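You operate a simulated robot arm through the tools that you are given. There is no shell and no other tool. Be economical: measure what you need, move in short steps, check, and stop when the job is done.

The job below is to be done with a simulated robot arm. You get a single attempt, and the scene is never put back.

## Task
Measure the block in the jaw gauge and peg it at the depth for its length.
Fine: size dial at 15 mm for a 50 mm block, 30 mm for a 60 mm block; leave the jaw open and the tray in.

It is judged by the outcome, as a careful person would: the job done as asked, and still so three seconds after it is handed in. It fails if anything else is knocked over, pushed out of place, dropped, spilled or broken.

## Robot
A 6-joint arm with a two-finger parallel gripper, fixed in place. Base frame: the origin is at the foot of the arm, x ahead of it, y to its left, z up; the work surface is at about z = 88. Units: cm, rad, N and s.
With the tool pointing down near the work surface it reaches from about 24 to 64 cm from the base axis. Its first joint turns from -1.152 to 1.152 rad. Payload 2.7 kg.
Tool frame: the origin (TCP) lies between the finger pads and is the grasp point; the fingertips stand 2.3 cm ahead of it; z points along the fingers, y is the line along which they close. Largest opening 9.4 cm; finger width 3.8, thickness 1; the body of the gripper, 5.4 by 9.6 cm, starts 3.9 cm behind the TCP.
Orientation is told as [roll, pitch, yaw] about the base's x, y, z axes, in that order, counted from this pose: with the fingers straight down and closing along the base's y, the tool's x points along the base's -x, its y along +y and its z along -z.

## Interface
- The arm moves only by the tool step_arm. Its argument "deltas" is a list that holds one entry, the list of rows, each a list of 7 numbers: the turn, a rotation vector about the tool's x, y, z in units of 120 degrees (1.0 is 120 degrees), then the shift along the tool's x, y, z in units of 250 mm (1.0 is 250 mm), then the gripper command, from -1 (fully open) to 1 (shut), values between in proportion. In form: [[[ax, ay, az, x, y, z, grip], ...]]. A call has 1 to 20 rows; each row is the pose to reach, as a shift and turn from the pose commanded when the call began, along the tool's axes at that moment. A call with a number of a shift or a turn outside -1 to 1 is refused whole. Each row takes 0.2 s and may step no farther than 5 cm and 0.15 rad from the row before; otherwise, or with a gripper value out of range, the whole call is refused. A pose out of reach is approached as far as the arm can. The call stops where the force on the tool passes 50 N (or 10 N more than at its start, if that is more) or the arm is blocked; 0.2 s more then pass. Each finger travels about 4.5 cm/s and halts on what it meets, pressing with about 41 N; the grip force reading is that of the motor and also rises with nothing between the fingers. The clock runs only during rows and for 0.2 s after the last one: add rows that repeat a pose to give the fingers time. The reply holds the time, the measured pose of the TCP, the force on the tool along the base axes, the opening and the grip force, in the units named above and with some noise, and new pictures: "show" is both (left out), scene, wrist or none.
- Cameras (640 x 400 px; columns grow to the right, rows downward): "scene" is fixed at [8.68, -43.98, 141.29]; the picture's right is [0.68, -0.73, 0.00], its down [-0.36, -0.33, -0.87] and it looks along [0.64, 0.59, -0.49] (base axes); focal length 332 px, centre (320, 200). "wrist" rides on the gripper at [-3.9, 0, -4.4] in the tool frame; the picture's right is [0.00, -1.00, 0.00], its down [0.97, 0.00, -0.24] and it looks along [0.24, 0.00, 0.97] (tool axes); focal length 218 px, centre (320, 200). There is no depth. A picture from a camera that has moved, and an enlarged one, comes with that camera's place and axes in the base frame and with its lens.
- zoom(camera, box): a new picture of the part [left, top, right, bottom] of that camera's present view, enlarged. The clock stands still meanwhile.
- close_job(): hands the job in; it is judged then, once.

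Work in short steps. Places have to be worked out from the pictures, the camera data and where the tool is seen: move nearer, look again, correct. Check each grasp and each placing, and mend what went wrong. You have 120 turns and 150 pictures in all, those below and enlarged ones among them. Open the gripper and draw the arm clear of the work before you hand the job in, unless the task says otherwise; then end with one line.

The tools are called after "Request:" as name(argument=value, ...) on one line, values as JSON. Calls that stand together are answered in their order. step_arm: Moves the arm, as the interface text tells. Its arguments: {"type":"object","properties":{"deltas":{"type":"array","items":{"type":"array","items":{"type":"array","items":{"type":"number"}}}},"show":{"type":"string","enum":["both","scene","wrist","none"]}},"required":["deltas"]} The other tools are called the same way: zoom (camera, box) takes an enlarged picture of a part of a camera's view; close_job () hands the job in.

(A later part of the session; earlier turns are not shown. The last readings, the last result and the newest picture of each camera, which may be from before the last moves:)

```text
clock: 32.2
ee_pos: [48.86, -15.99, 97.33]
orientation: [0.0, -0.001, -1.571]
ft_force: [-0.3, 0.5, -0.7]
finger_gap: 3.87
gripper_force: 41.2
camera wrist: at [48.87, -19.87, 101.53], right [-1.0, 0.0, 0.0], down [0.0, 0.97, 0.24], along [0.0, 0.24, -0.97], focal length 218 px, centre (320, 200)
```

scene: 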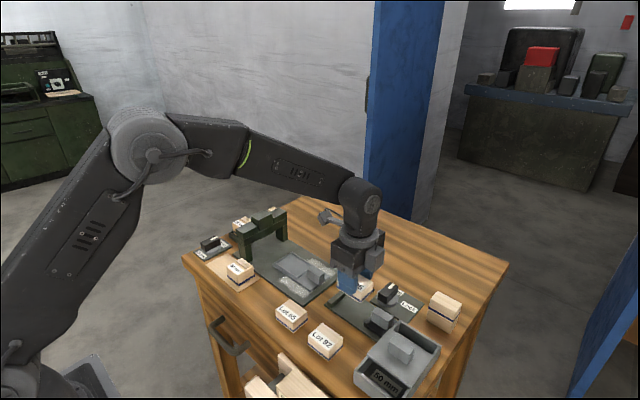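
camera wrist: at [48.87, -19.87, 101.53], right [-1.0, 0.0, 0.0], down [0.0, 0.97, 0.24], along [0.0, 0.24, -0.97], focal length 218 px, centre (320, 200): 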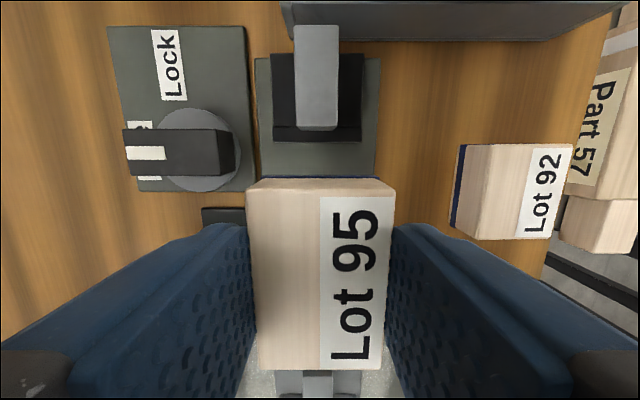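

The block is held (3.87 cm) and lifted. The tray pocket centre works out at about (49.0, 2.0) from three views. I'll carry the block over it at this height and look.

Request:
step_arm(deltas=[[[0, 0, 0, 0.15, 0, -0.06, 1], [0, 0, 0, 0.3, 0, -0.06, 1], [0, 0, 0, 0.45, 0, -0.06, 1], [0, 0, 0, 0.6, 0, -0.06, 1], [0, 0, 0, 0.72, 0, -0.06, 1], [0, 0, 0, 0.72, 0, -0.06, 1]]], show="both")

Request:
zoom(camera="scene", box=[230, 200, 390, 300])

```text
clock: 33.6
ee_pos: [49.05, 2.19, 99.12]
orientation: [0.0, 0.0, -1.571]
ft_force: [-0.3, 0.2, 0.0]
finger_gap: 3.87
gripper_force: 40.5
camera wrist: at [49.09, -1.8, 103.31], right [-1.0, 0.0, 0.0], down [0.0, 0.97, 0.24], along [0.0, 0.24, -0.97], focal length 218 px, centre (320, 200)
```

scene: 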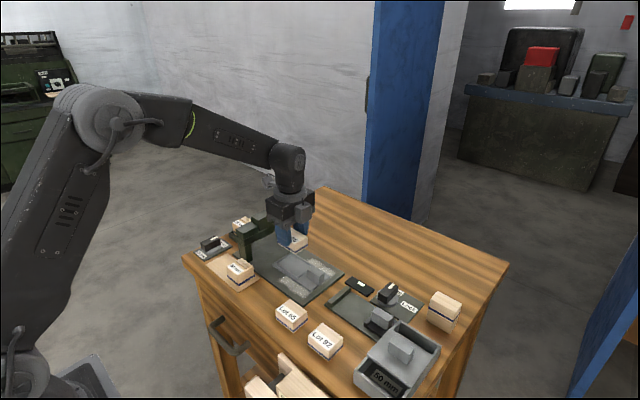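
wrist: 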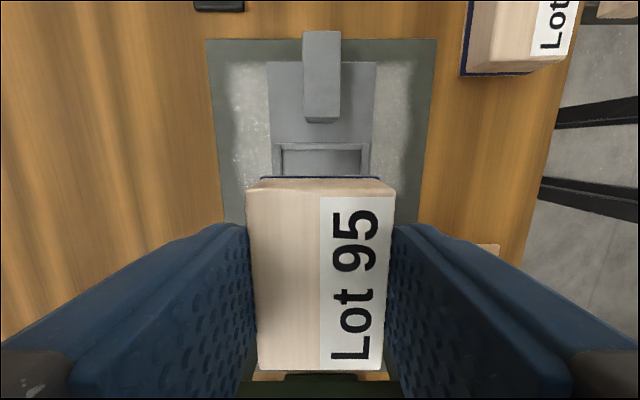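

```text
4.00 times, centred on (310, 250) of scene
camera zoom: at [8.69, -43.97, 141.29], right [0.68, -0.73, 0.0], down [-0.36, -0.33, -0.87], along [0.64, 0.59, -0.49], focal length 1326 px, centre (360, 0)
```

zoom: 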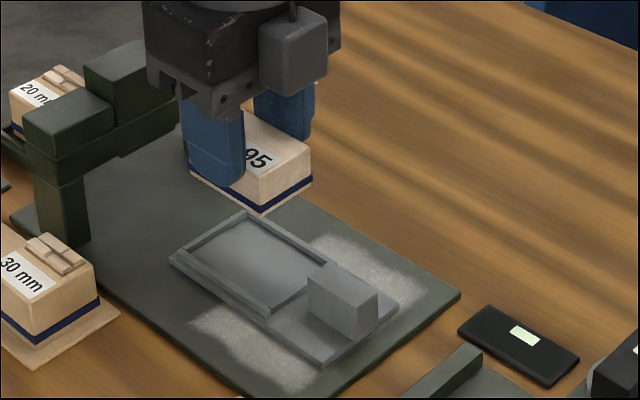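

The block is centred over the pocket: the frame is symmetric about it and the front wall is near y≈-1.5. I'll lower it to just above the tray floor.

Request:
step_arm(deltas=[[[0, 0, 0, -0.004, 0, 0.1, 1], [0, 0, 0, -0.004, 0, 0.2, 1], [0, 0, 0, -0.004, 0, 0.24, 1], [0, 0, 0, -0.004, 0, 0.26, 1]]], show="both")

Request:
zoom(camera="scene", box=[230, 200, 390, 300])

```text
clock: 34.6
ee_pos: [49.34, 1.99, 92.68]
orientation: [0.01, 0.0, -1.568]
ft_force: [-8.1, -0.5, 38.1]
finger_gap: 3.88
gripper_force: 41.1
camera wrist: at [49.29, -1.99, 96.92], right [-1.0, 0.0, -0.01], down [0.0, 0.97, 0.24], along [0.01, 0.24, -0.97], focal length 218 px, centre (320, 200)
```

scene: 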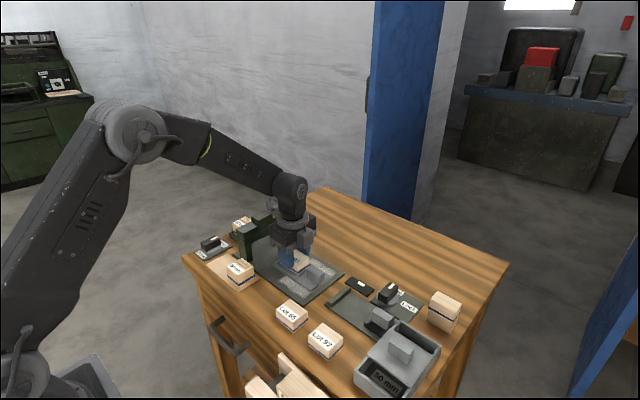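
wrist: 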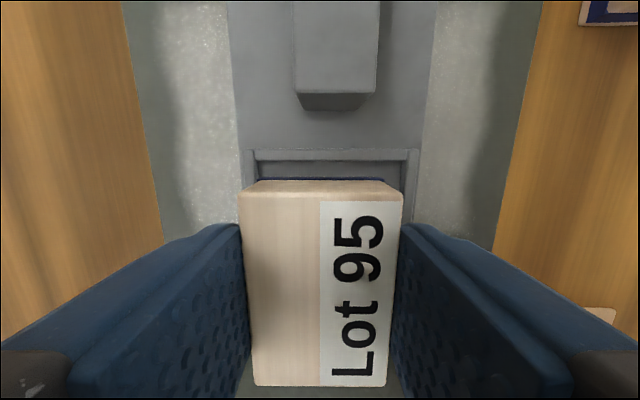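

```text
4.00 times, centred on (310, 250) of scene
camera zoom: at [8.6, -43.98, 141.29], right [0.68, -0.73, 0.0], down [-0.36, -0.33, -0.87], along [0.64, 0.59, -0.49], focal length 1326 px, centre (360, 0)
```

zoom: 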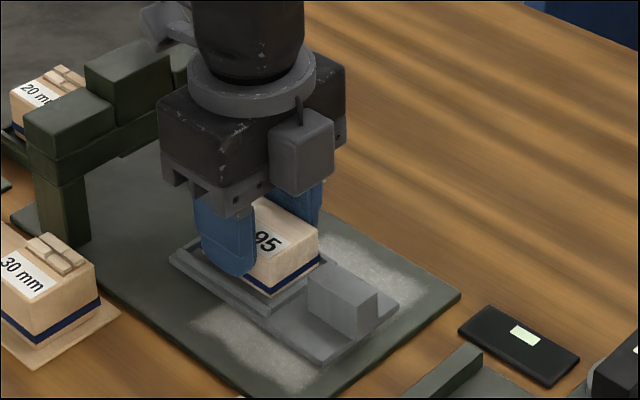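

It's in contact (38 N) with the block inside the frame. I'll ease the press, release, rise, and check how it sits.

Request:
step_arm(deltas=[[[0, 0, 0, 0, 0, -0.008, 1], [0, 0, 0, 0, 0, -0.008, 0.1], [0, 0, 0, 0, 0, -0.008, -0.1], [0, 0, 0, 0, 0, -0.008, -0.1], [0, 0, 0, 0, 0, -0.1, -0.1], [0, 0, 0, -0.1, 0, -0.25, -0.1], [0, 0, 0, -0.28, 0, -0.35, -0.1]]], show="both")

Request:
zoom(camera="scene", box=[230, 200, 390, 300])

Request:
zoom(camera="wrist", box=[220, 140, 420, 400])

```text
refused: row 7 steps farther than a row can; nothing moved
```

```text
4.00 times, centred on (310, 250) of scene
camera zoom: at [8.6, -43.98, 141.29], right [0.68, -0.73, 0.0], down [-0.36, -0.33, -0.87], along [0.64, 0.59, -0.49], focal length 1326 px, centre (360, 0)
```

zoom: 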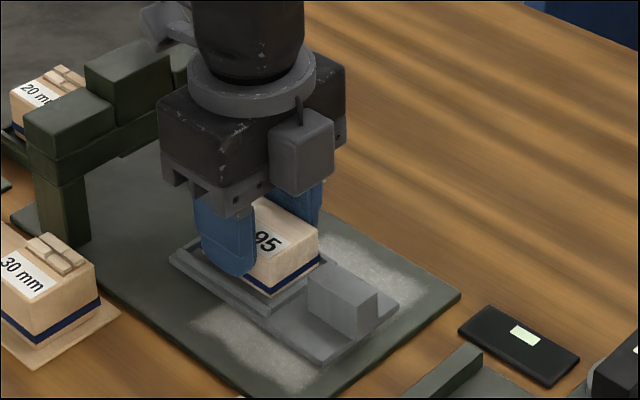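

```text
1.54 times, centred on (320, 270) of wrist
camera zoom: at [49.29, -1.99, 96.92], right [-1.0, 0.0, -0.01], down [0.0, 0.97, 0.24], along [0.01, 0.24, -0.97], focal length 336 px, centre (320, 92)
```

zoom: 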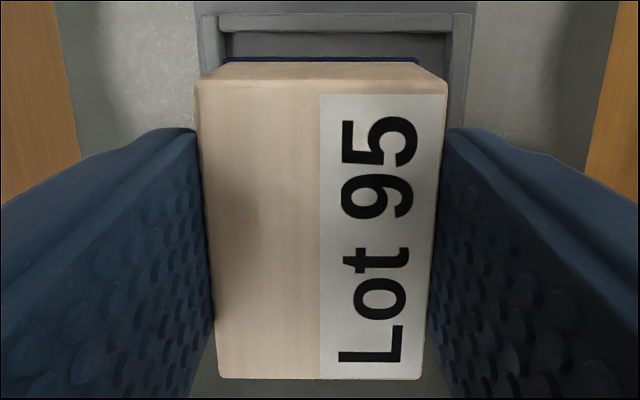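

My row was too long, so nothing moved. I'll repeat the release with shorter steps.

Request:
step_arm(deltas=[[[0, 0, 0, 0, 0, -0.008, 1], [0, 0, 0, 0, 0, -0.008, 0.1], [0, 0, 0, 0, 0, -0.008, -0.1], [0, 0, 0, 0, 0, -0.008, -0.1], [0, 0, 0, 0, 0, -0.1, -0.1], [0, 0, 0, -0.05, 0, -0.25, -0.1], [0, 0, 0, -0.15, 0, -0.35, -0.1], [0, 0, 0, -0.28, 0, -0.38, -0.1]]], show="both")

Request:
zoom(camera="scene", box=[230, 200, 390, 300])

Request:
zoom(camera="wrist", box=[220, 140, 420, 400])

```text
clock: 36.4
ee_pos: [49.28, -4.74, 102.15]
orientation: [0.0, -0.001, -1.571]
ft_force: [1.2, -0.3, -0.1]
finger_gap: 5.15
gripper_force: 0.1
camera wrist: at [49.31, -8.72, 106.34], right [-1.0, 0.0, 0.0], down [0.0, 0.97, 0.24], along [0.0, 0.24, -0.97], focal length 218 px, centre (320, 200)
```

scene: 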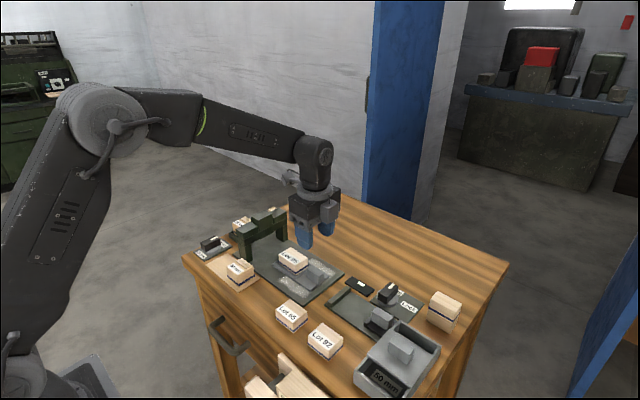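
wrist: 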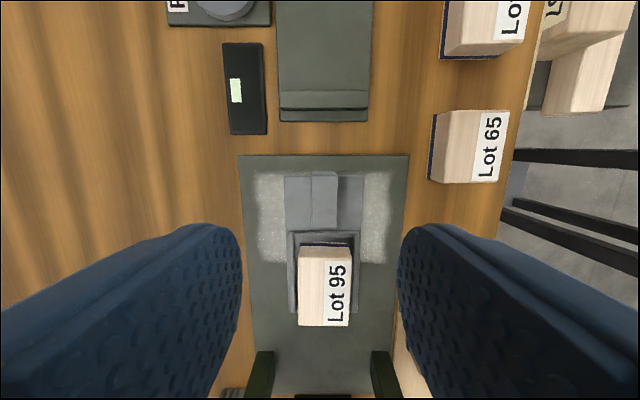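

```text
4.00 times, centred on (310, 250) of scene
camera zoom: at [8.69, -43.97, 141.29], right [0.68, -0.73, 0.0], down [-0.36, -0.33, -0.87], along [0.64, 0.59, -0.49], focal length 1326 px, centre (360, 0)
```

zoom: 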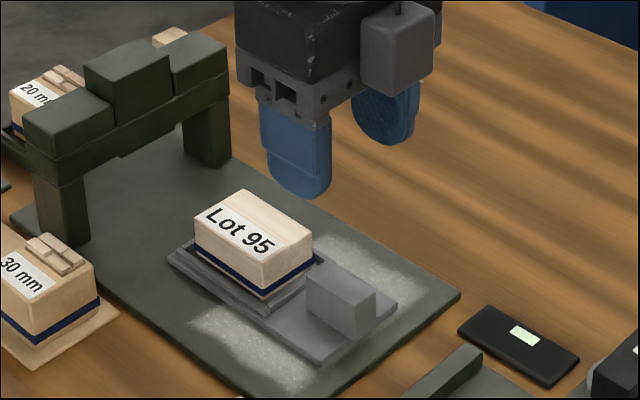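

```text
1.54 times, centred on (320, 270) of wrist
camera zoom: at [49.31, -8.72, 106.34], right [-1.0, 0.0, 0.0], down [0.0, 0.97, 0.24], along [0.0, 0.24, -0.97], focal length 336 px, centre (320, 92)
```

zoom: 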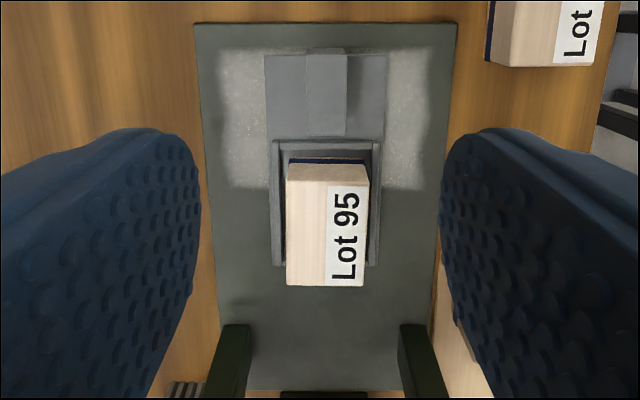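

The block sits in the frame with a gap in front. I'll zoom further to confirm it isn't perched on the far wall.

Request:
zoom(camera="scene", box=[266, 240, 330, 290])

Request:
zoom(camera="wrist", box=[280, 220, 370, 330])

```text
8.00 times, centred on (298, 265) of scene
camera zoom: at [8.69, -43.97, 141.29], right [0.68, -0.73, 0.0], down [-0.36, -0.33, -0.87], along [0.64, 0.59, -0.49], focal length 2652 px, centre (496, -320)
```

zoom: 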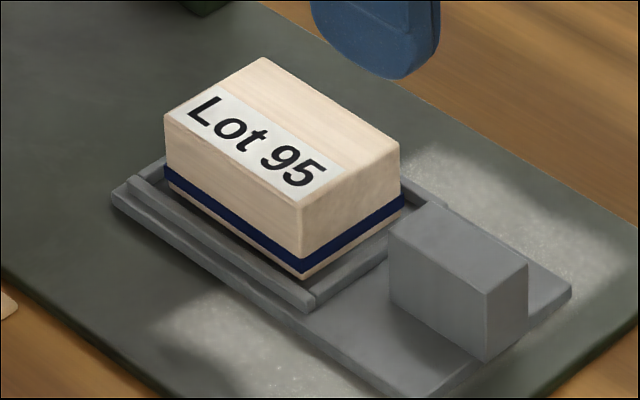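

```text
3.64 times, centred on (325, 275) of wrist
camera zoom: at [49.31, -8.72, 106.34], right [-1.0, 0.0, 0.0], down [0.0, 0.97, 0.24], along [0.0, 0.24, -0.97], focal length 794 px, centre (302, -73)
```

zoom: 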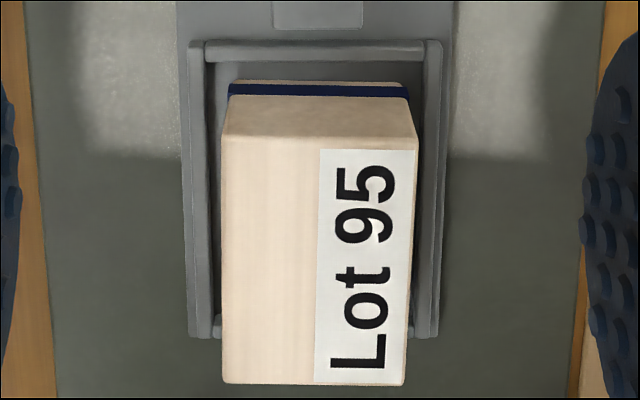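

The block is level inside the pocket (front face near y≈-0.9, back near 5.1, pocket -1.5 to 5.3). Next I'll lower onto the tray handle at about (49.0, -5.2) with the fingers at 3.4 cm.

Request:
step_arm(deltas=[[[0, 0, 0, -0.022, -0.01, 0, 0.28], [0, 0, 0, -0.022, -0.01, 0.1, 0.28], [0, 0, 0, -0.022, -0.01, 0.2, 0.28], [0, 0, 0, -0.022, -0.01, 0.28, 0.28], [0, 0, 0, -0.022, -0.01, 0.34, 0.28], [0, 0, 0, -0.022, -0.01, 0.36, 0.28]]], show="both")

Request:
zoom(camera="scene", box=[230, 200, 390, 300])

```text
clock: 37.8
ee_pos: [48.88, -5.48, 92.86]
orientation: [-0.001, -0.001, -1.571]
ft_force: [-0.5, 0.6, -0.3]
finger_gap: 3.39
gripper_force: 0.2
camera wrist: at [48.87, -9.32, 97.1], right [-1.0, 0.0, 0.0], down [0.0, 0.97, 0.24], along [0.0, 0.24, -0.97], focal length 218 px, centre (320, 200)
```

scene: 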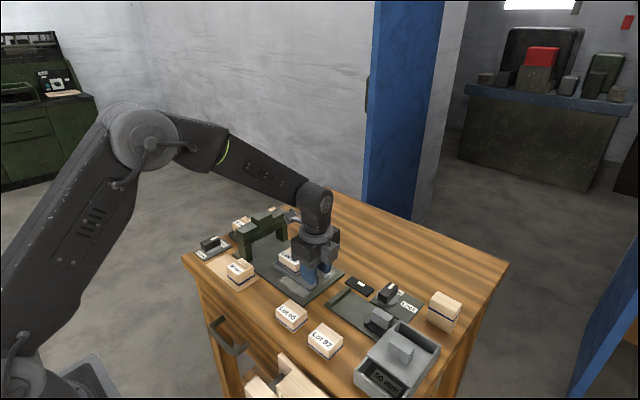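
wrist: 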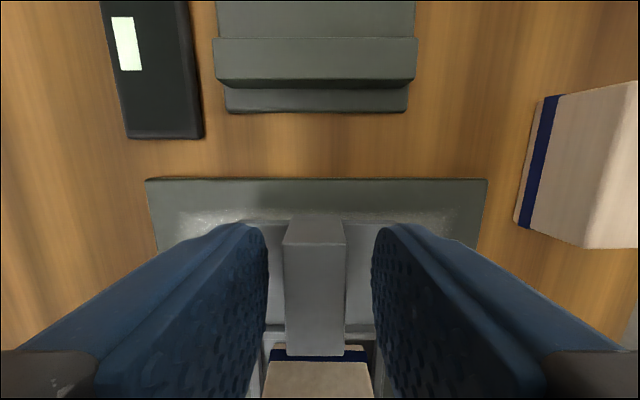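

```text
4.00 times, centred on (310, 250) of scene
camera zoom: at [8.68, -43.98, 141.29], right [0.68, -0.73, 0.0], down [-0.36, -0.33, -0.87], along [0.64, 0.59, -0.49], focal length 1326 px, centre (360, 0)
```

zoom: 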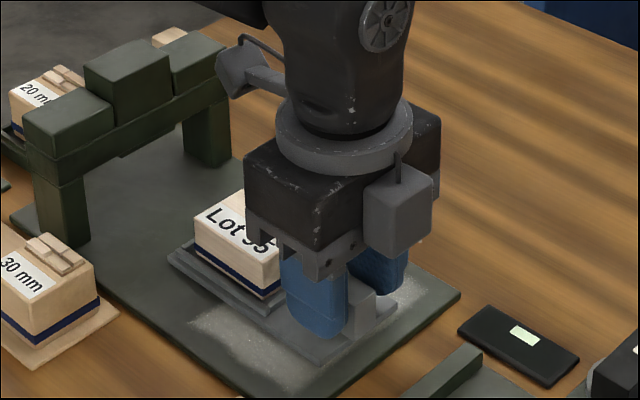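

The handle is centred, but the bracket on the far side of the wrist would sit at about z≈100 and sweep into the portal if I pushed in this orientation. I'll rise, turn back to yaw 0, close the fingers, and push the handle's end face instead.

Request:
step_arm(deltas=[[[0, 0, 0, 0, 0, -0.1, 0.28], [0, 0, 0, 0, 0, -0.25, 0.28], [0, 0, 0, -0.04, 0, -0.36, 0.28], [0, 0, -0.06, -0.1, 0, -0.4, 1], [0, 0, -0.12, -0.16, 0, -0.4, 1], [0, 0, -0.18, -0.16, 0, -0.4, 1], [0, 0, -0.24, -0.16, 0, -0.4, 1], [0, 0, -0.3, -0.16, 0, -0.4, 1], [0, 0, -0.37, -0.16, 0, -0.4, 1], [0, 0, -0.44, -0.16, 0, -0.4, 1], [0, 0, -0.51, -0.16, 0, -0.4, 1], [0, 0, -0.57, -0.16, 0, -0.4, 1], [0, 0, -0.63, -0.16, 0, -0.4, 1], [0, 0, -0.69, -0.16, 0, -0.4, 1], [0, 0, -0.75, -0.16, 0, -0.4, 1]]], show="wrist")

Request:
zoom(camera="wrist", box=[120, 60, 340, 220])

```text
clock: 41.0
ee_pos: [48.91, -9.48, 102.71]
orientation: [-0.001, 0.001, 0.002]
ft_force: [0.3, -0.3, -0.2]
finger_gap: 0.0
gripper_force: 41.2
camera wrist: at [52.77, -9.51, 107.01], right [0.0, -1.0, 0.0], down [-0.97, 0.0, 0.24], along [-0.24, 0.0, -0.97], focal length 218 px, centre (320, 200)
```

wrist: 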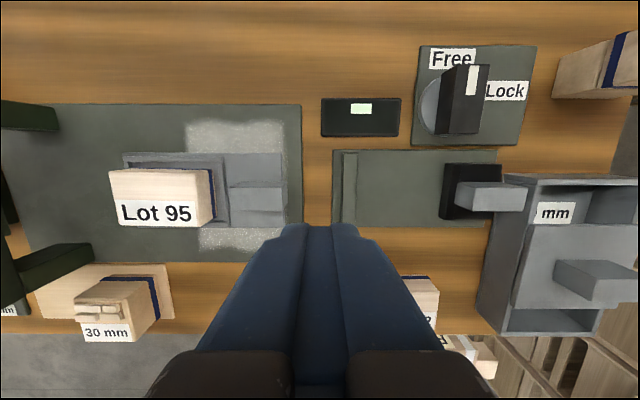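

```text
2.50 times, centred on (230, 140) of wrist
camera zoom: at [52.77, -9.51, 107.01], right [0.0, -1.0, 0.0], down [-0.97, 0.0, 0.24], along [-0.24, 0.0, -0.97], focal length 546 px, centre (545, 350)
```

zoom: 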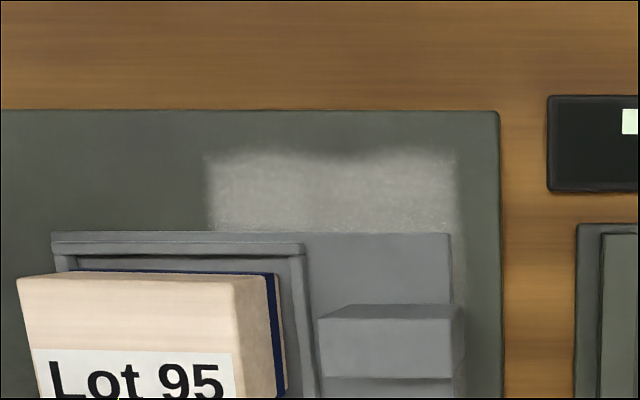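

The fingers are closed and the handle's end face is at y≈-7.0, clear of the gauge. I'll lower to z≈92.2 and begin a slow push in +y.

Request:
step_arm(deltas=[[[0, 0, 0, 0, 0, 0.15, 1], [0, 0, 0, 0, 0, 0.3, 1], [0, 0, 0, 0, 0, 0.38, 1], [0, 0, 0, 0, 0, 0.415, 1], [0, 0, 0, 0, 0.03, 0.415, 1], [0, 0, 0, 0, 0.05, 0.415, 1], [0, 0, 0, 0, 0.07, 0.415, 1], [0, 0, 0, 0, 0.09, 0.415, 1], [0, 0, 0, 0, 0.11, 0.415, 1]]], show="both")

Request:
zoom(camera="scene", box=[230, 200, 390, 300])

```text
clock: 43.0
ee_pos: [48.95, -6.75, 92.51]
orientation: [0.0, -0.001, 0.0]
ft_force: [-1.0, -1.2, 1.3]
finger_gap: 0.0
gripper_force: 41.4
camera wrist: at [52.84, -6.77, 96.64], right [0.0, -1.0, 0.0], down [-0.97, 0.0, 0.24], along [-0.24, 0.0, -0.97], focal length 218 px, centre (320, 200)
```

scene: 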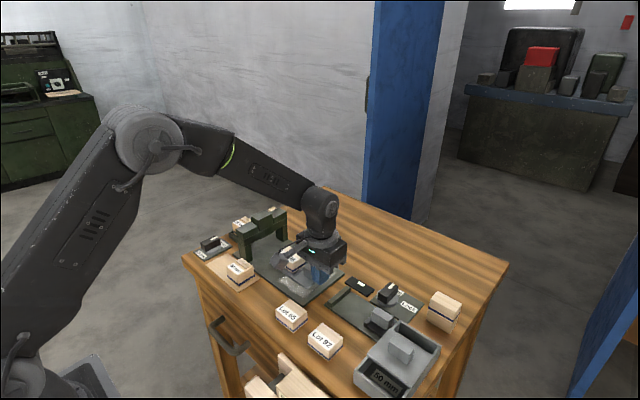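
wrist: 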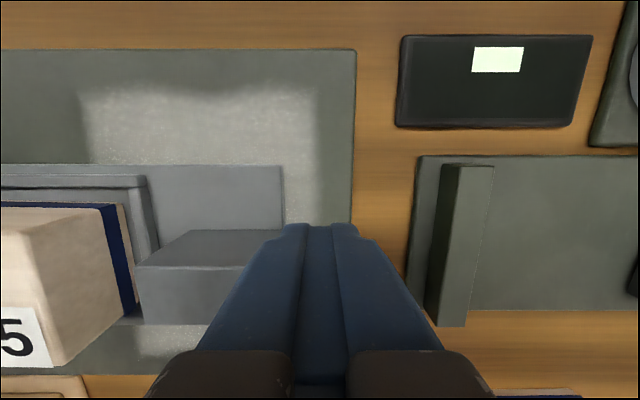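

```text
4.00 times, centred on (310, 250) of scene
camera zoom: at [8.68, -43.98, 141.29], right [0.68, -0.73, 0.0], down [-0.36, -0.33, -0.87], along [0.64, 0.59, -0.49], focal length 1326 px, centre (360, 0)
```

zoom: 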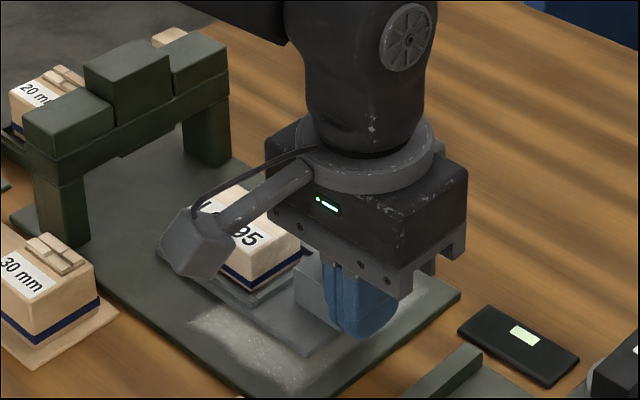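

The tray slides freely (about 1 N). I'll continue pushing slowly, 5 mm per row.

Request:
step_arm(deltas=[[[0, 0, 0, 0, 0.02, 0, 1], [0, 0, 0, 0, 0.04, 0, 1], [0, 0, 0, 0, 0.06, 0, 1], [0, 0, 0, 0, 0.08, 0, 1], [0, 0, 0, 0, 0.1, 0, 1], [0, 0, 0, 0, 0.12, 0, 1], [0, 0, 0, 0, 0.14, 0, 1], [0, 0, 0, 0, 0.16, 0, 1], [0, 0, 0, 0, 0.18, 0, 1], [0, 0, 0, 0, 0.2, 0, 1], [0, 0, 0, 0, 0.22, 0, 1], [0, 0, 0, 0, 0.24, 0, 1]]], show="both")

Request:
zoom(camera="scene", box=[220, 190, 380, 290])

```text
clock: 45.6
ee_pos: [49.03, -0.7, 92.36]
orientation: [0.0, 0.001, -0.001]
ft_force: [-0.5, -1.9, -0.1]
finger_gap: 0.0
gripper_force: 41.5
camera wrist: at [52.84, -0.76, 96.66], right [0.0, -1.0, 0.0], down [-0.97, 0.0, 0.24], along [-0.24, 0.0, -0.97], focal length 218 px, centre (320, 200)
```

scene: 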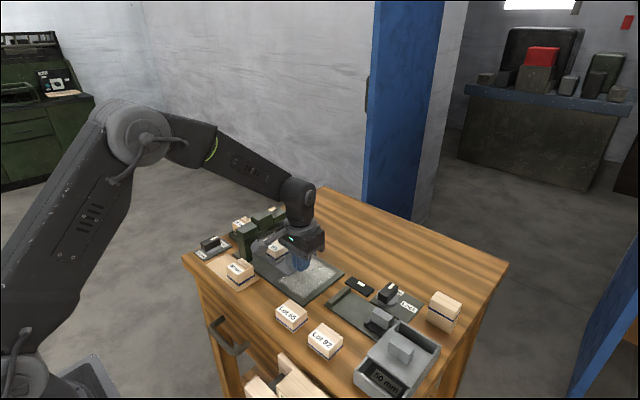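
wrist: 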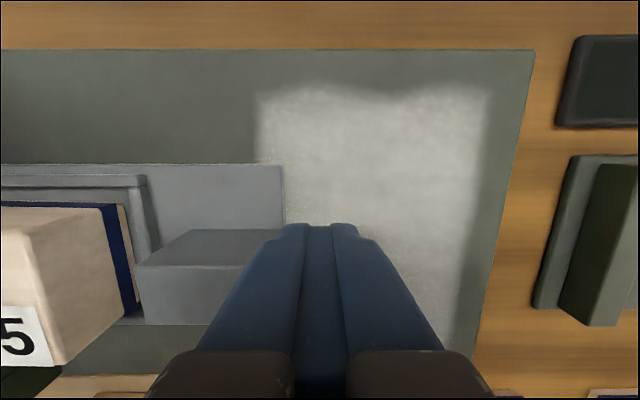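

```text
4.00 times, centred on (300, 240) of scene
camera zoom: at [8.68, -43.98, 141.29], right [0.68, -0.73, 0.0], down [-0.36, -0.33, -0.87], along [0.64, 0.59, -0.49], focal length 1326 px, centre (400, 40)
```

zoom: 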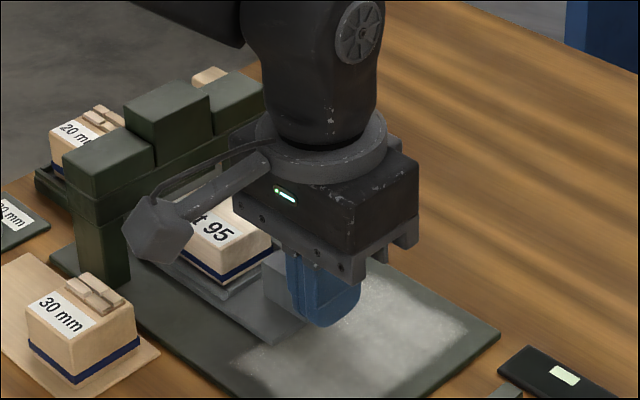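

The tray has moved about 7 cm and the block is at the portal's mouth, with the gripper body still a few cm short of it. I'll continue in 3 mm rows.

Request:
step_arm(deltas=[[[0, 0, 0, 0, 0.012, 0, 1], [0, 0, 0, 0, 0.024, 0, 1], [0, 0, 0, 0, 0.036, 0, 1], [0, 0, 0, 0, 0.048, 0, 1], [0, 0, 0, 0, 0.06, 0, 1], [0, 0, 0, 0, 0.072, 0, 1], [0, 0, 0, 0, 0.084, 0, 1], [0, 0, 0, 0, 0.096, 0, 1]]], show="both")

Request:
zoom(camera="scene", box=[220, 190, 380, 290])

```text
clock: 47.4
ee_pos: [48.97, 1.78, 92.34]
orientation: [0.0, 0.0, -0.001]
ft_force: [-1.3, -0.2, 0.1]
finger_gap: 0.01
gripper_force: 40.3
camera wrist: at [52.77, 1.73, 96.7], right [0.0, -1.0, 0.0], down [-0.97, 0.0, 0.24], along [-0.24, 0.0, -0.97], focal length 218 px, centre (320, 200)
```

scene: 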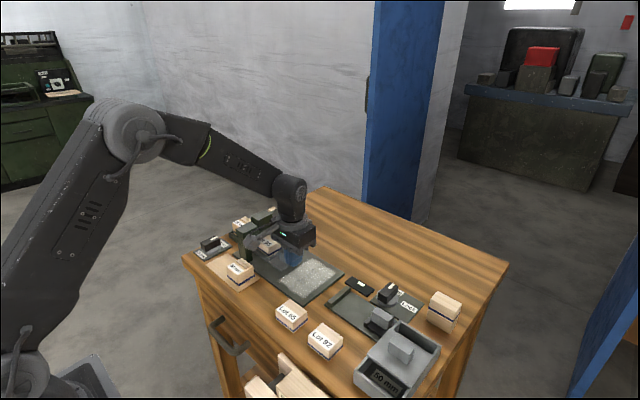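
wrist: 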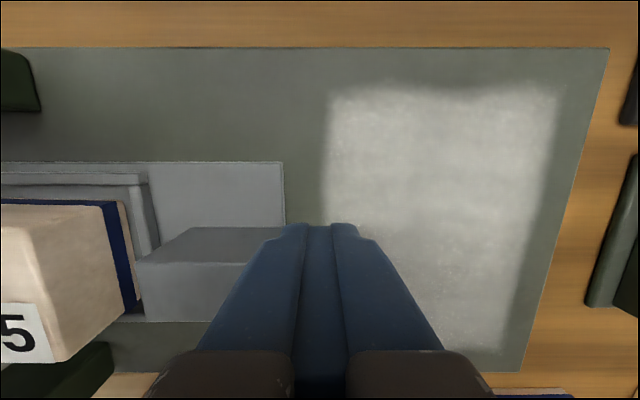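

```text
4.00 times, centred on (300, 240) of scene
camera zoom: at [8.68, -43.98, 141.29], right [0.68, -0.73, 0.0], down [-0.36, -0.33, -0.87], along [0.64, 0.59, -0.49], focal length 1326 px, centre (400, 40)
```

zoom: 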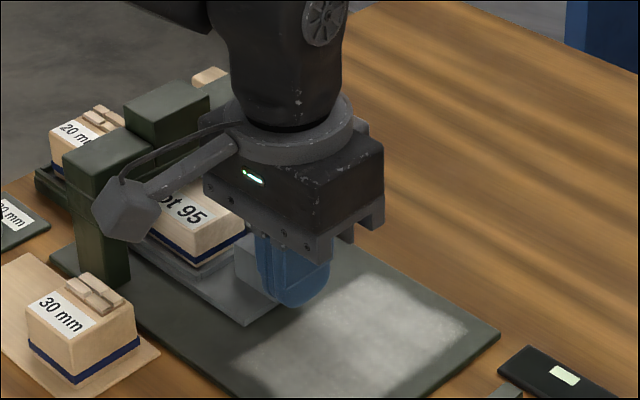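

Still free. I'll continue another 2.4 cm, watching for the end stop; the body should stay clear of the portal face (y≈10.9).

Request:
step_arm(deltas=[[[0, 0, 0, 0, 0.012, 0, 1], [0, 0, 0, 0, 0.024, 0, 1], [0, 0, 0, 0, 0.036, 0, 1], [0, 0, 0, 0, 0.048, 0, 1], [0, 0, 0, 0, 0.06, 0, 1], [0, 0, 0, 0, 0.072, 0, 1], [0, 0, 0, 0, 0.084, 0, 1], [0, 0, 0, 0, 0.096, 0, 1]]], show="both")

Request:
zoom(camera="scene", box=[220, 190, 380, 290])

```text
clock: 49.2
ee_pos: [48.8, 3.34, 92.34]
orientation: [-0.011, 0.005, -0.005]
ft_force: [-2.6, -12.6, 3.4]
finger_gap: 0.02
gripper_force: 40.8
stopped in row 8: the force on the tool passed its limit (the readings are from after the stop); the commanded pose is now the measured one
camera wrist: at [52.78, 3.21, 96.67], right [0.0, -1.0, 0.01], down [-0.97, 0.01, 0.24], along [-0.24, -0.01, -0.97], focal length 218 px, centre (320, 200)
```

scene: 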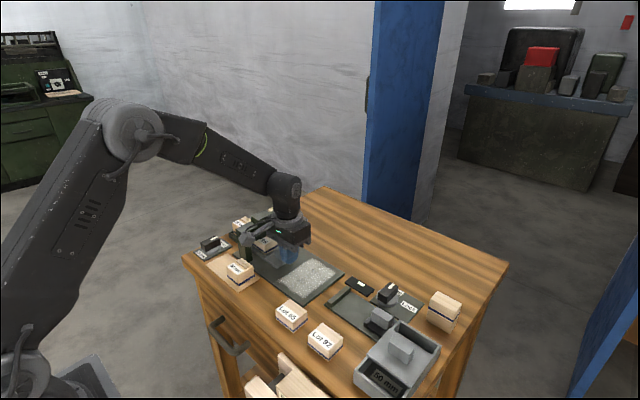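
wrist: 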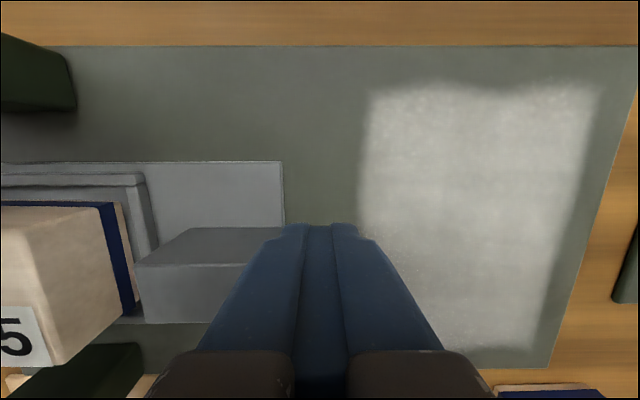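

```text
4.00 times, centred on (300, 240) of scene
camera zoom: at [8.68, -44.0, 141.28], right [0.68, -0.73, 0.0], down [-0.36, -0.33, -0.87], along [0.64, 0.59, -0.49], focal length 1326 px, centre (400, 40)
```

zoom: 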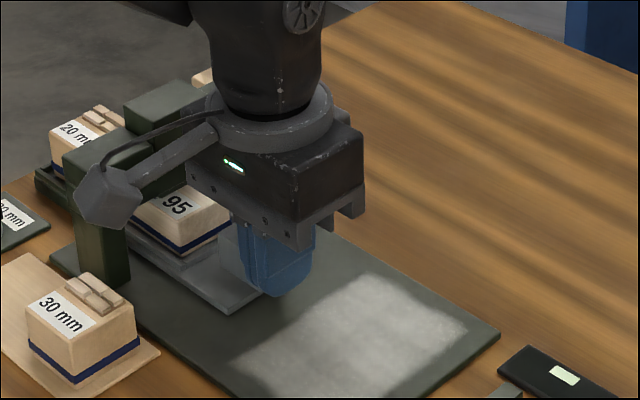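

Resistance came at y≈3.5, which matches the expected end of tray travel. I'll back off, rise, and inspect.

Request:
step_arm(deltas=[[[0, 0, 0, 0, -0.04, 0, 1], [0, 0, 0, 0, -0.1, -0.1, 1], [0, 0, 0, 0, -0.2, -0.25, 1], [0, 0, 0, 0, -0.3, -0.4, 0.5], [0, 0, 0, 0, -0.4, -0.5, 0]]], show="both")

Request:
zoom(camera="scene", box=[210, 190, 338, 270])

Request:
zoom(camera="wrist", box=[60, 40, 300, 210])

```text
clock: 50.4
ee_pos: [48.76, -6.56, 105.21]
orientation: [-0.009, 0.004, -0.004]
ft_force: [0.4, -0.6, 0.0]
finger_gap: 4.72
gripper_force: 0.1
camera wrist: at [52.79, -6.55, 109.48], right [0.0, -1.0, 0.01], down [-0.97, 0.01, 0.24], along [-0.24, -0.01, -0.97], focal length 218 px, centre (320, 200)
```

scene: 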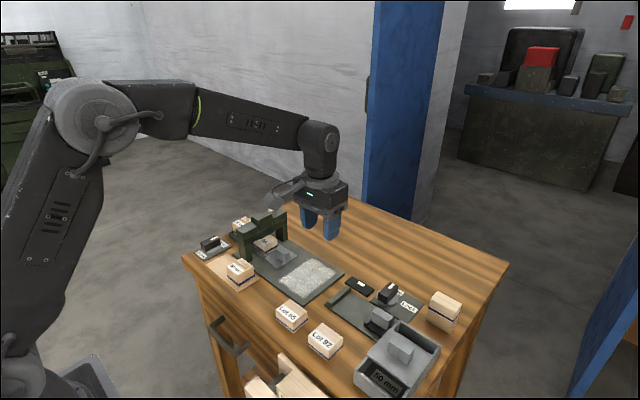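
wrist: 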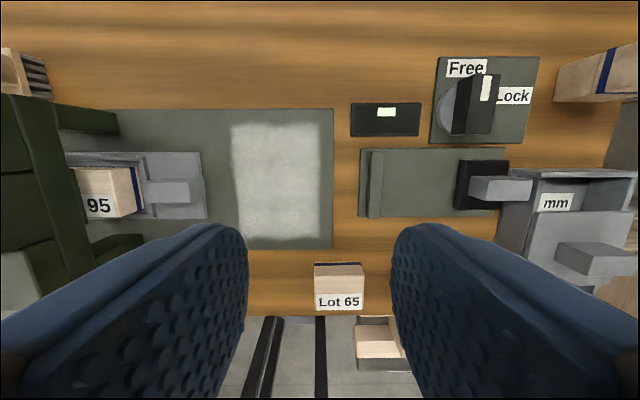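

```text
5.00 times, centred on (274, 230) of scene
camera zoom: at [8.69, -43.97, 141.29], right [0.68, -0.73, 0.0], down [-0.36, -0.33, -0.87], along [0.64, 0.59, -0.49], focal length 1658 px, centre (550, 50)
```

zoom: 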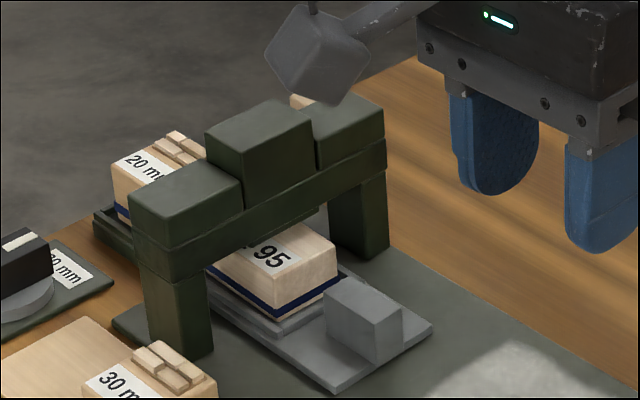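

```text
2.35 times, centred on (180, 125) of wrist
camera zoom: at [52.79, -6.55, 109.48], right [0.0, -1.0, 0.01], down [-0.97, 0.01, 0.24], along [-0.24, -0.01, -0.97], focal length 514 px, centre (649, 376)
```

zoom: 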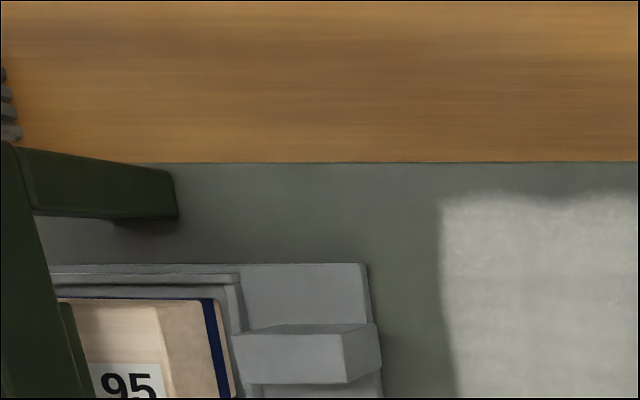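

The tray is in and held there. I'll zoom in to see whether the portal has acted on the block.

Request:
zoom(camera="scene", box=[234, 205, 298, 265])

Request:
zoom(camera="wrist", box=[0, 80, 130, 280])

```text
6.67 times, centred on (266, 235) of scene
camera zoom: at [8.69, -43.97, 141.29], right [0.68, -0.73, 0.0], down [-0.36, -0.33, -0.87], along [0.64, 0.59, -0.49], focal length 2210 px, centre (680, -33)
```

zoom: 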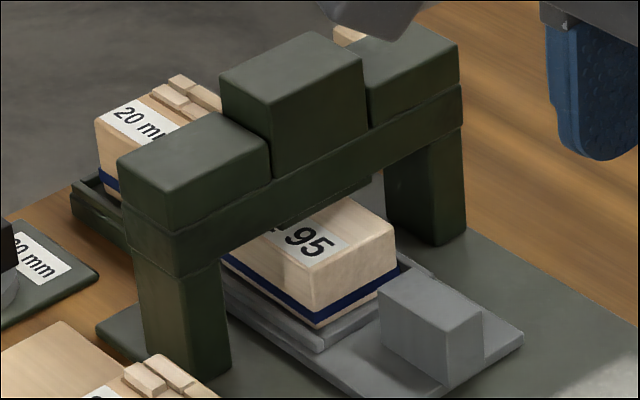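

```text
2.00 times, centred on (65, 180) of wrist
camera zoom: at [52.79, -6.55, 109.48], right [0.0, -1.0, 0.01], down [-0.97, 0.01, 0.24], along [-0.24, -0.01, -0.97], focal length 436 px, centre (830, 240)
```

zoom: 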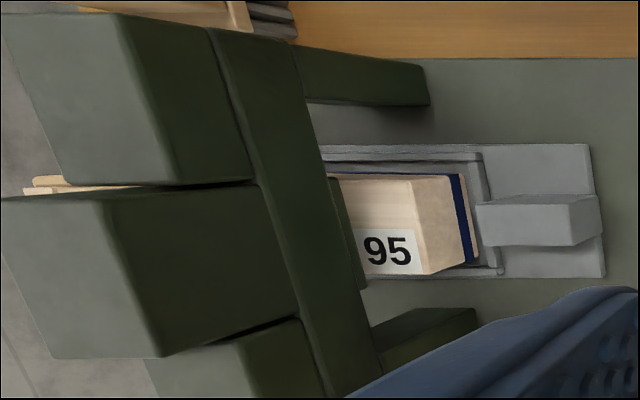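

From here I can't tell whether a peg has been set. I'll move the camera above the cradle and portal's back side to look for evidence.

Request:
step_arm(deltas=[[[0, 0, 0, 0, 0.1, -0.15, 0], [0, 0, 0, 0.05, 0.25, -0.2, 0], [0, 0, 0, 0.1, 0.42, -0.2, 0], [0, 0, 0, 0.12, 0.6, -0.2, 0], [0, 0, 0, 0.12, 0.78, -0.2, 0], [0, 0, 0, 0.12, 0.96, -0.2, 0], [0, 0, 0, 0.12, 1, -0.2, 0]]], show="wrist")

Request:
zoom(camera="wrist", box=[250, 40, 450, 200])

```text
clock: 52.0
ee_pos: [45.74, 18.76, 109.73]
orientation: [-0.009, 0.003, -0.004]
ft_force: [0.6, -0.6, -0.6]
finger_gap: 4.72
gripper_force: 0.0
camera wrist: at [49.8, 18.68, 113.92], right [0.0, -1.0, 0.01], down [-0.97, 0.01, 0.24], along [-0.24, -0.01, -0.97], focal length 218 px, centre (320, 200)
```

wrist: 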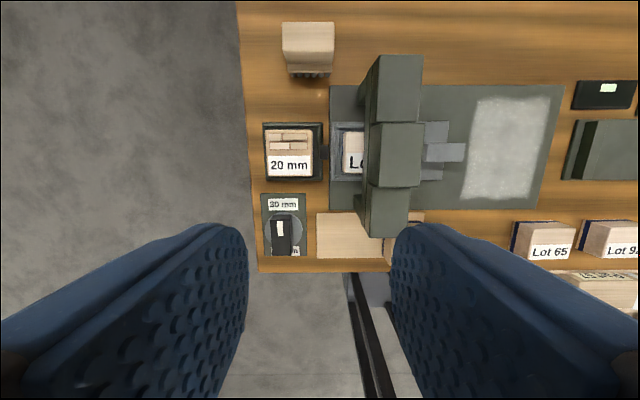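

```text
2.50 times, centred on (350, 120) of wrist
camera zoom: at [49.8, 18.68, 113.92], right [0.0, -1.0, 0.01], down [-0.97, 0.01, 0.24], along [-0.24, -0.01, -0.97], focal length 546 px, centre (245, 400)
```

zoom: 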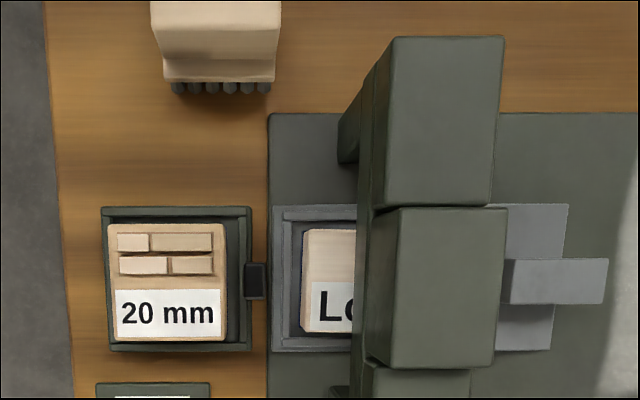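

The tray is fully in: its end is flush with the plate edge, next to a small black piece on the cradle. I'll zoom tightly on the block's end and the cradle for traces.

Request:
zoom(camera="wrist", box=[315, 110, 379, 190])

Request:
zoom(camera="wrist", box=[255, 110, 335, 190])

```text
5.00 times, centred on (347, 150) of wrist
camera zoom: at [49.8, 18.68, 113.92], right [0.0, -1.0, 0.01], down [-0.97, 0.01, 0.24], along [-0.24, -0.01, -0.97], focal length 1091 px, centre (185, 450)
```

zoom: 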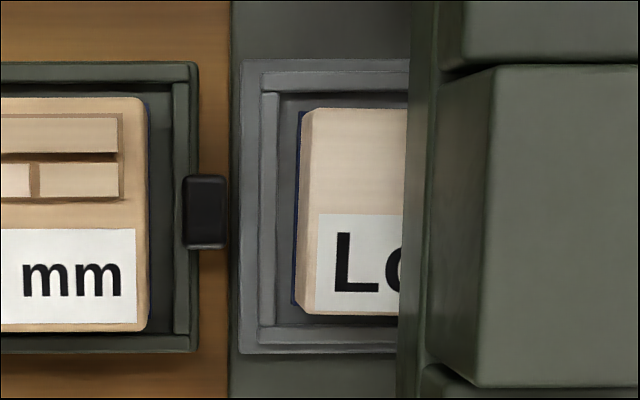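

```text
5.00 times, centred on (295, 150) of wrist
camera zoom: at [49.8, 18.68, 113.92], right [0.0, -1.0, 0.01], down [-0.97, 0.01, 0.24], along [-0.24, -0.01, -0.97], focal length 1091 px, centre (445, 450)
```

zoom: 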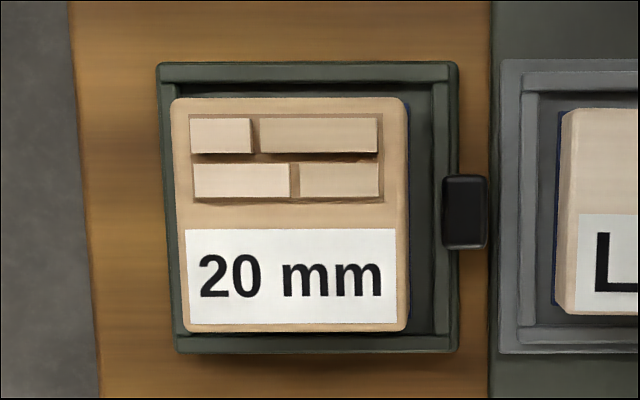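

No change is visible. To see the top of the block under the beam, I'll move in front of the portal and tilt the tool so the wrist camera looks in under it.

Request:
step_arm(deltas=[[[0, 0, 0.068, -0.01, -0.08, 0, -0.5], [0, 0, 0.136, -0.02, -0.16, 0, -1], [0, 0, 0.204, -0.04, -0.24, 0, -1], [0, 0, 0.272, -0.05, -0.32, 0, -1], [0, 0, 0.34, -0.06, -0.4, 0, -1], [0, 0, 0.408, -0.07, -0.48, 0, -1], [0, 0, 0.476, -0.09, -0.56, 0, -1], [0, 0, 0.544, -0.1, -0.64, 0, -1], [0, 0, 0.612, -0.11, -0.72, 0, -1], [0, 0, 0.68, -0.12, -0.8, 0, -1], [0, 0, 0.75, -0.13, -0.88, 0, -1]]], show="none")

Request:
step_arm(deltas=[[[0, 0.07, 0, 0, 0, 0.05, -1], [0, 0.14, 0, 0, 0, 0.1, -1], [0, 0.21, 0, 0, 0, 0.15, -1], [0, 0.28, 0, 0, 0, 0.2, -1], [0, 0.35, 0, 0, 0, 0.25, -1], [0, 0.417, 0, 0.02, 0, 0.32, -1]]], show="both")

```text
clock: 54.4
ee_pos: [48.98, -3.77, 109.92]
orientation: [-0.002, -0.008, -1.579]
ft_force: [0.2, -0.2, 0.3]
finger_gap: 9.41
gripper_force: 0.2
```

```text
clock: 55.8
ee_pos: [48.99, -3.06, 102.04]
orientation: [-0.004, 0.867, -1.579]
ft_force: [-0.4, 0.6, 0.0]
finger_gap: 9.4
gripper_force: 0.1
camera wrist: at [49.02, -9.02, 101.78], right [-1.0, 0.01, 0.0], down [0.0, 0.44, 0.9], along [0.0, 0.9, -0.44], focal length 218 px, centre (320, 200)
```

scene: 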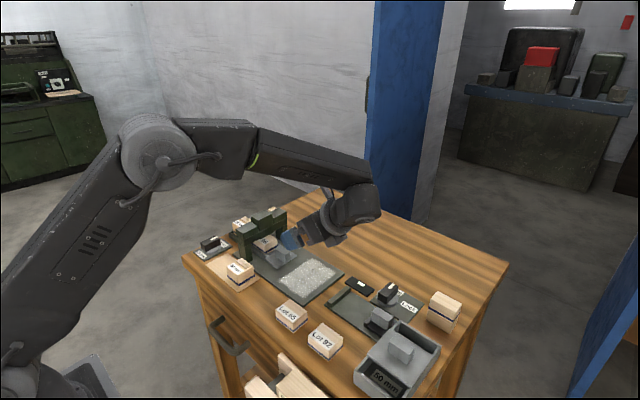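
wrist: 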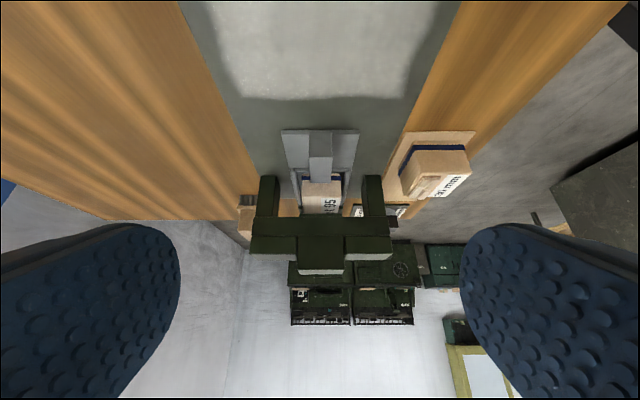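

The tilted (upside-down) view shows the portal opening. I'll lower about 4 cm for a flatter look, then zoom.

Request:
step_arm(deltas=[[[0, 0, 0, -0.06, 0, 0.05, -1], [0, 0, 0, -0.13, 0, 0.11, -1]]], show="none")

Request:
zoom(camera="wrist", box=[240, 110, 400, 270])

```text
clock: 56.4
ee_pos: [48.99, -3.05, 97.65]
orientation: [-0.004, 0.865, -1.581]
ft_force: [0.3, 0.1, 0.0]
finger_gap: 9.38
gripper_force: 0.2
```

```text
2.50 times, centred on (320, 190) of wrist
camera zoom: at [49.01, -9.0, 97.47], right [-1.0, 0.0, 0.0], down [0.01, 0.45, 0.89], along [0.0, 0.89, -0.45], focal length 546 px, centre (320, 225)
```

zoom: 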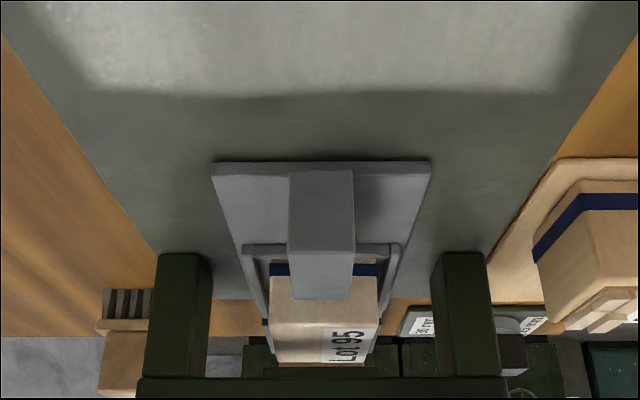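

The whole top of the block is visible now, so I'll zoom onto it.

Request:
zoom(camera="wrist", box=[296, 205, 350, 270])

```text
6.15 times, centred on (323, 238) of wrist
camera zoom: at [49.01, -9.0, 97.47], right [-1.0, 0.0, 0.0], down [0.01, 0.45, 0.89], along [0.0, 0.89, -0.45], focal length 1343 px, centre (302, -31)
```

zoom: 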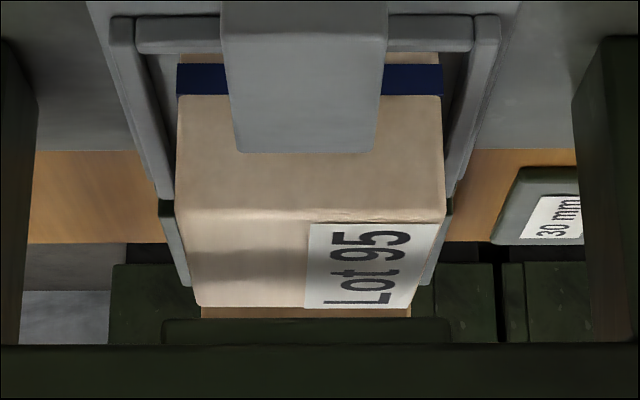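

No peg is visible on the block's top or front. The black piece lies exactly on the tray's axis (x≈49), so the peg may enter from the far end. I'll swing over and look at that end from the +y side.

Request:
step_arm(deltas=[[[0, -0.07, 0, 0.08, 0, -0.03, -1], [0, -0.14, 0, 0.17, 0, -0.05, -1], [0, -0.21, 0, 0.25, 0, -0.08, -1], [0, -0.28, 0, 0.33, 0, -0.11, -1], [0, -0.35, 0, 0.42, 0, -0.13, -1], [0, -0.414, 0, 0.496, 0, -0.156, -1]]], show="none")

Request:
step_arm(deltas=[[[0, -0.07, 0, 0.14, 0, 0, -1], [0, -0.14, 0, 0.28, 0, 0, -1], [0, -0.21, 0, 0.42, 0, 0, -1], [0, -0.28, 0, 0.56, 0, 0, -1], [0, -0.35, 0, 0.7, 0, 0, -1], [0, -0.41, 0, 0.84, 0, 0, -1]]], show="wrist")

```text
clock: 57.8
ee_pos: [49.02, 2.0, 109.77]
orientation: [-0.003, -0.003, -1.574]
ft_force: [0.5, -0.4, 0.5]
finger_gap: 9.4
gripper_force: 0.1
```

```text
clock: 59.2
ee_pos: [49.13, 23.11, 109.51]
orientation: [-0.005, -0.863, -1.573]
ft_force: [0.1, 1.4, 0.7]
finger_gap: 9.4
gripper_force: 0.1
camera wrist: at [49.13, 23.92, 115.23], right [-1.0, 0.0, 0.0], down [0.0, 0.81, -0.58], along [-0.01, -0.58, -0.81], focal length 218 px, centre (320, 200)
```

wrist: 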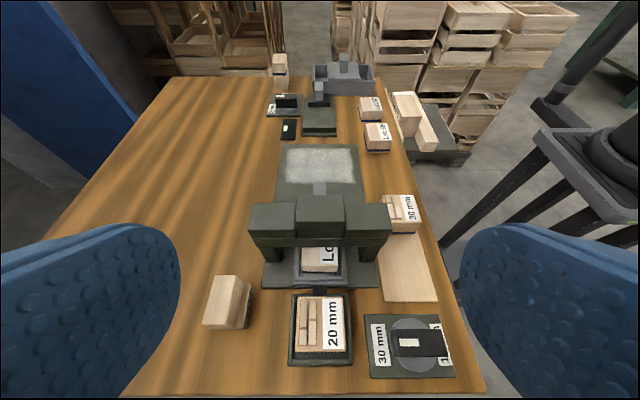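

Request:
zoom(camera="wrist", box=[280, 230, 370, 310])

Request:
zoom(camera="wrist", box=[280, 275, 370, 370])

```text
5.00 times, centred on (325, 270) of wrist
camera zoom: at [49.13, 23.92, 115.23], right [-1.0, 0.0, 0.0], down [0.0, 0.81, -0.58], along [-0.01, -0.58, -0.81], focal length 1091 px, centre (295, -150)
```

zoom: 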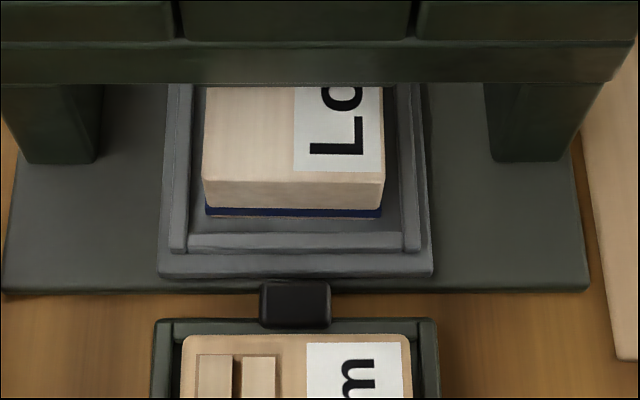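

```text
4.21 times, centred on (325, 322) of wrist
camera zoom: at [49.13, 23.92, 115.23], right [-1.0, 0.0, 0.0], down [0.0, 0.81, -0.58], along [-0.01, -0.58, -0.81], focal length 919 px, centre (299, -316)
```

zoom: 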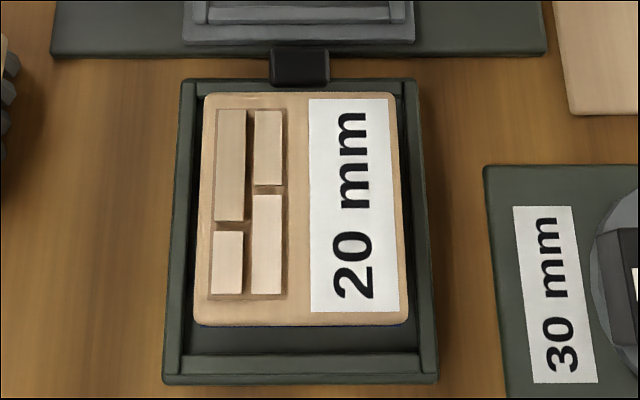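

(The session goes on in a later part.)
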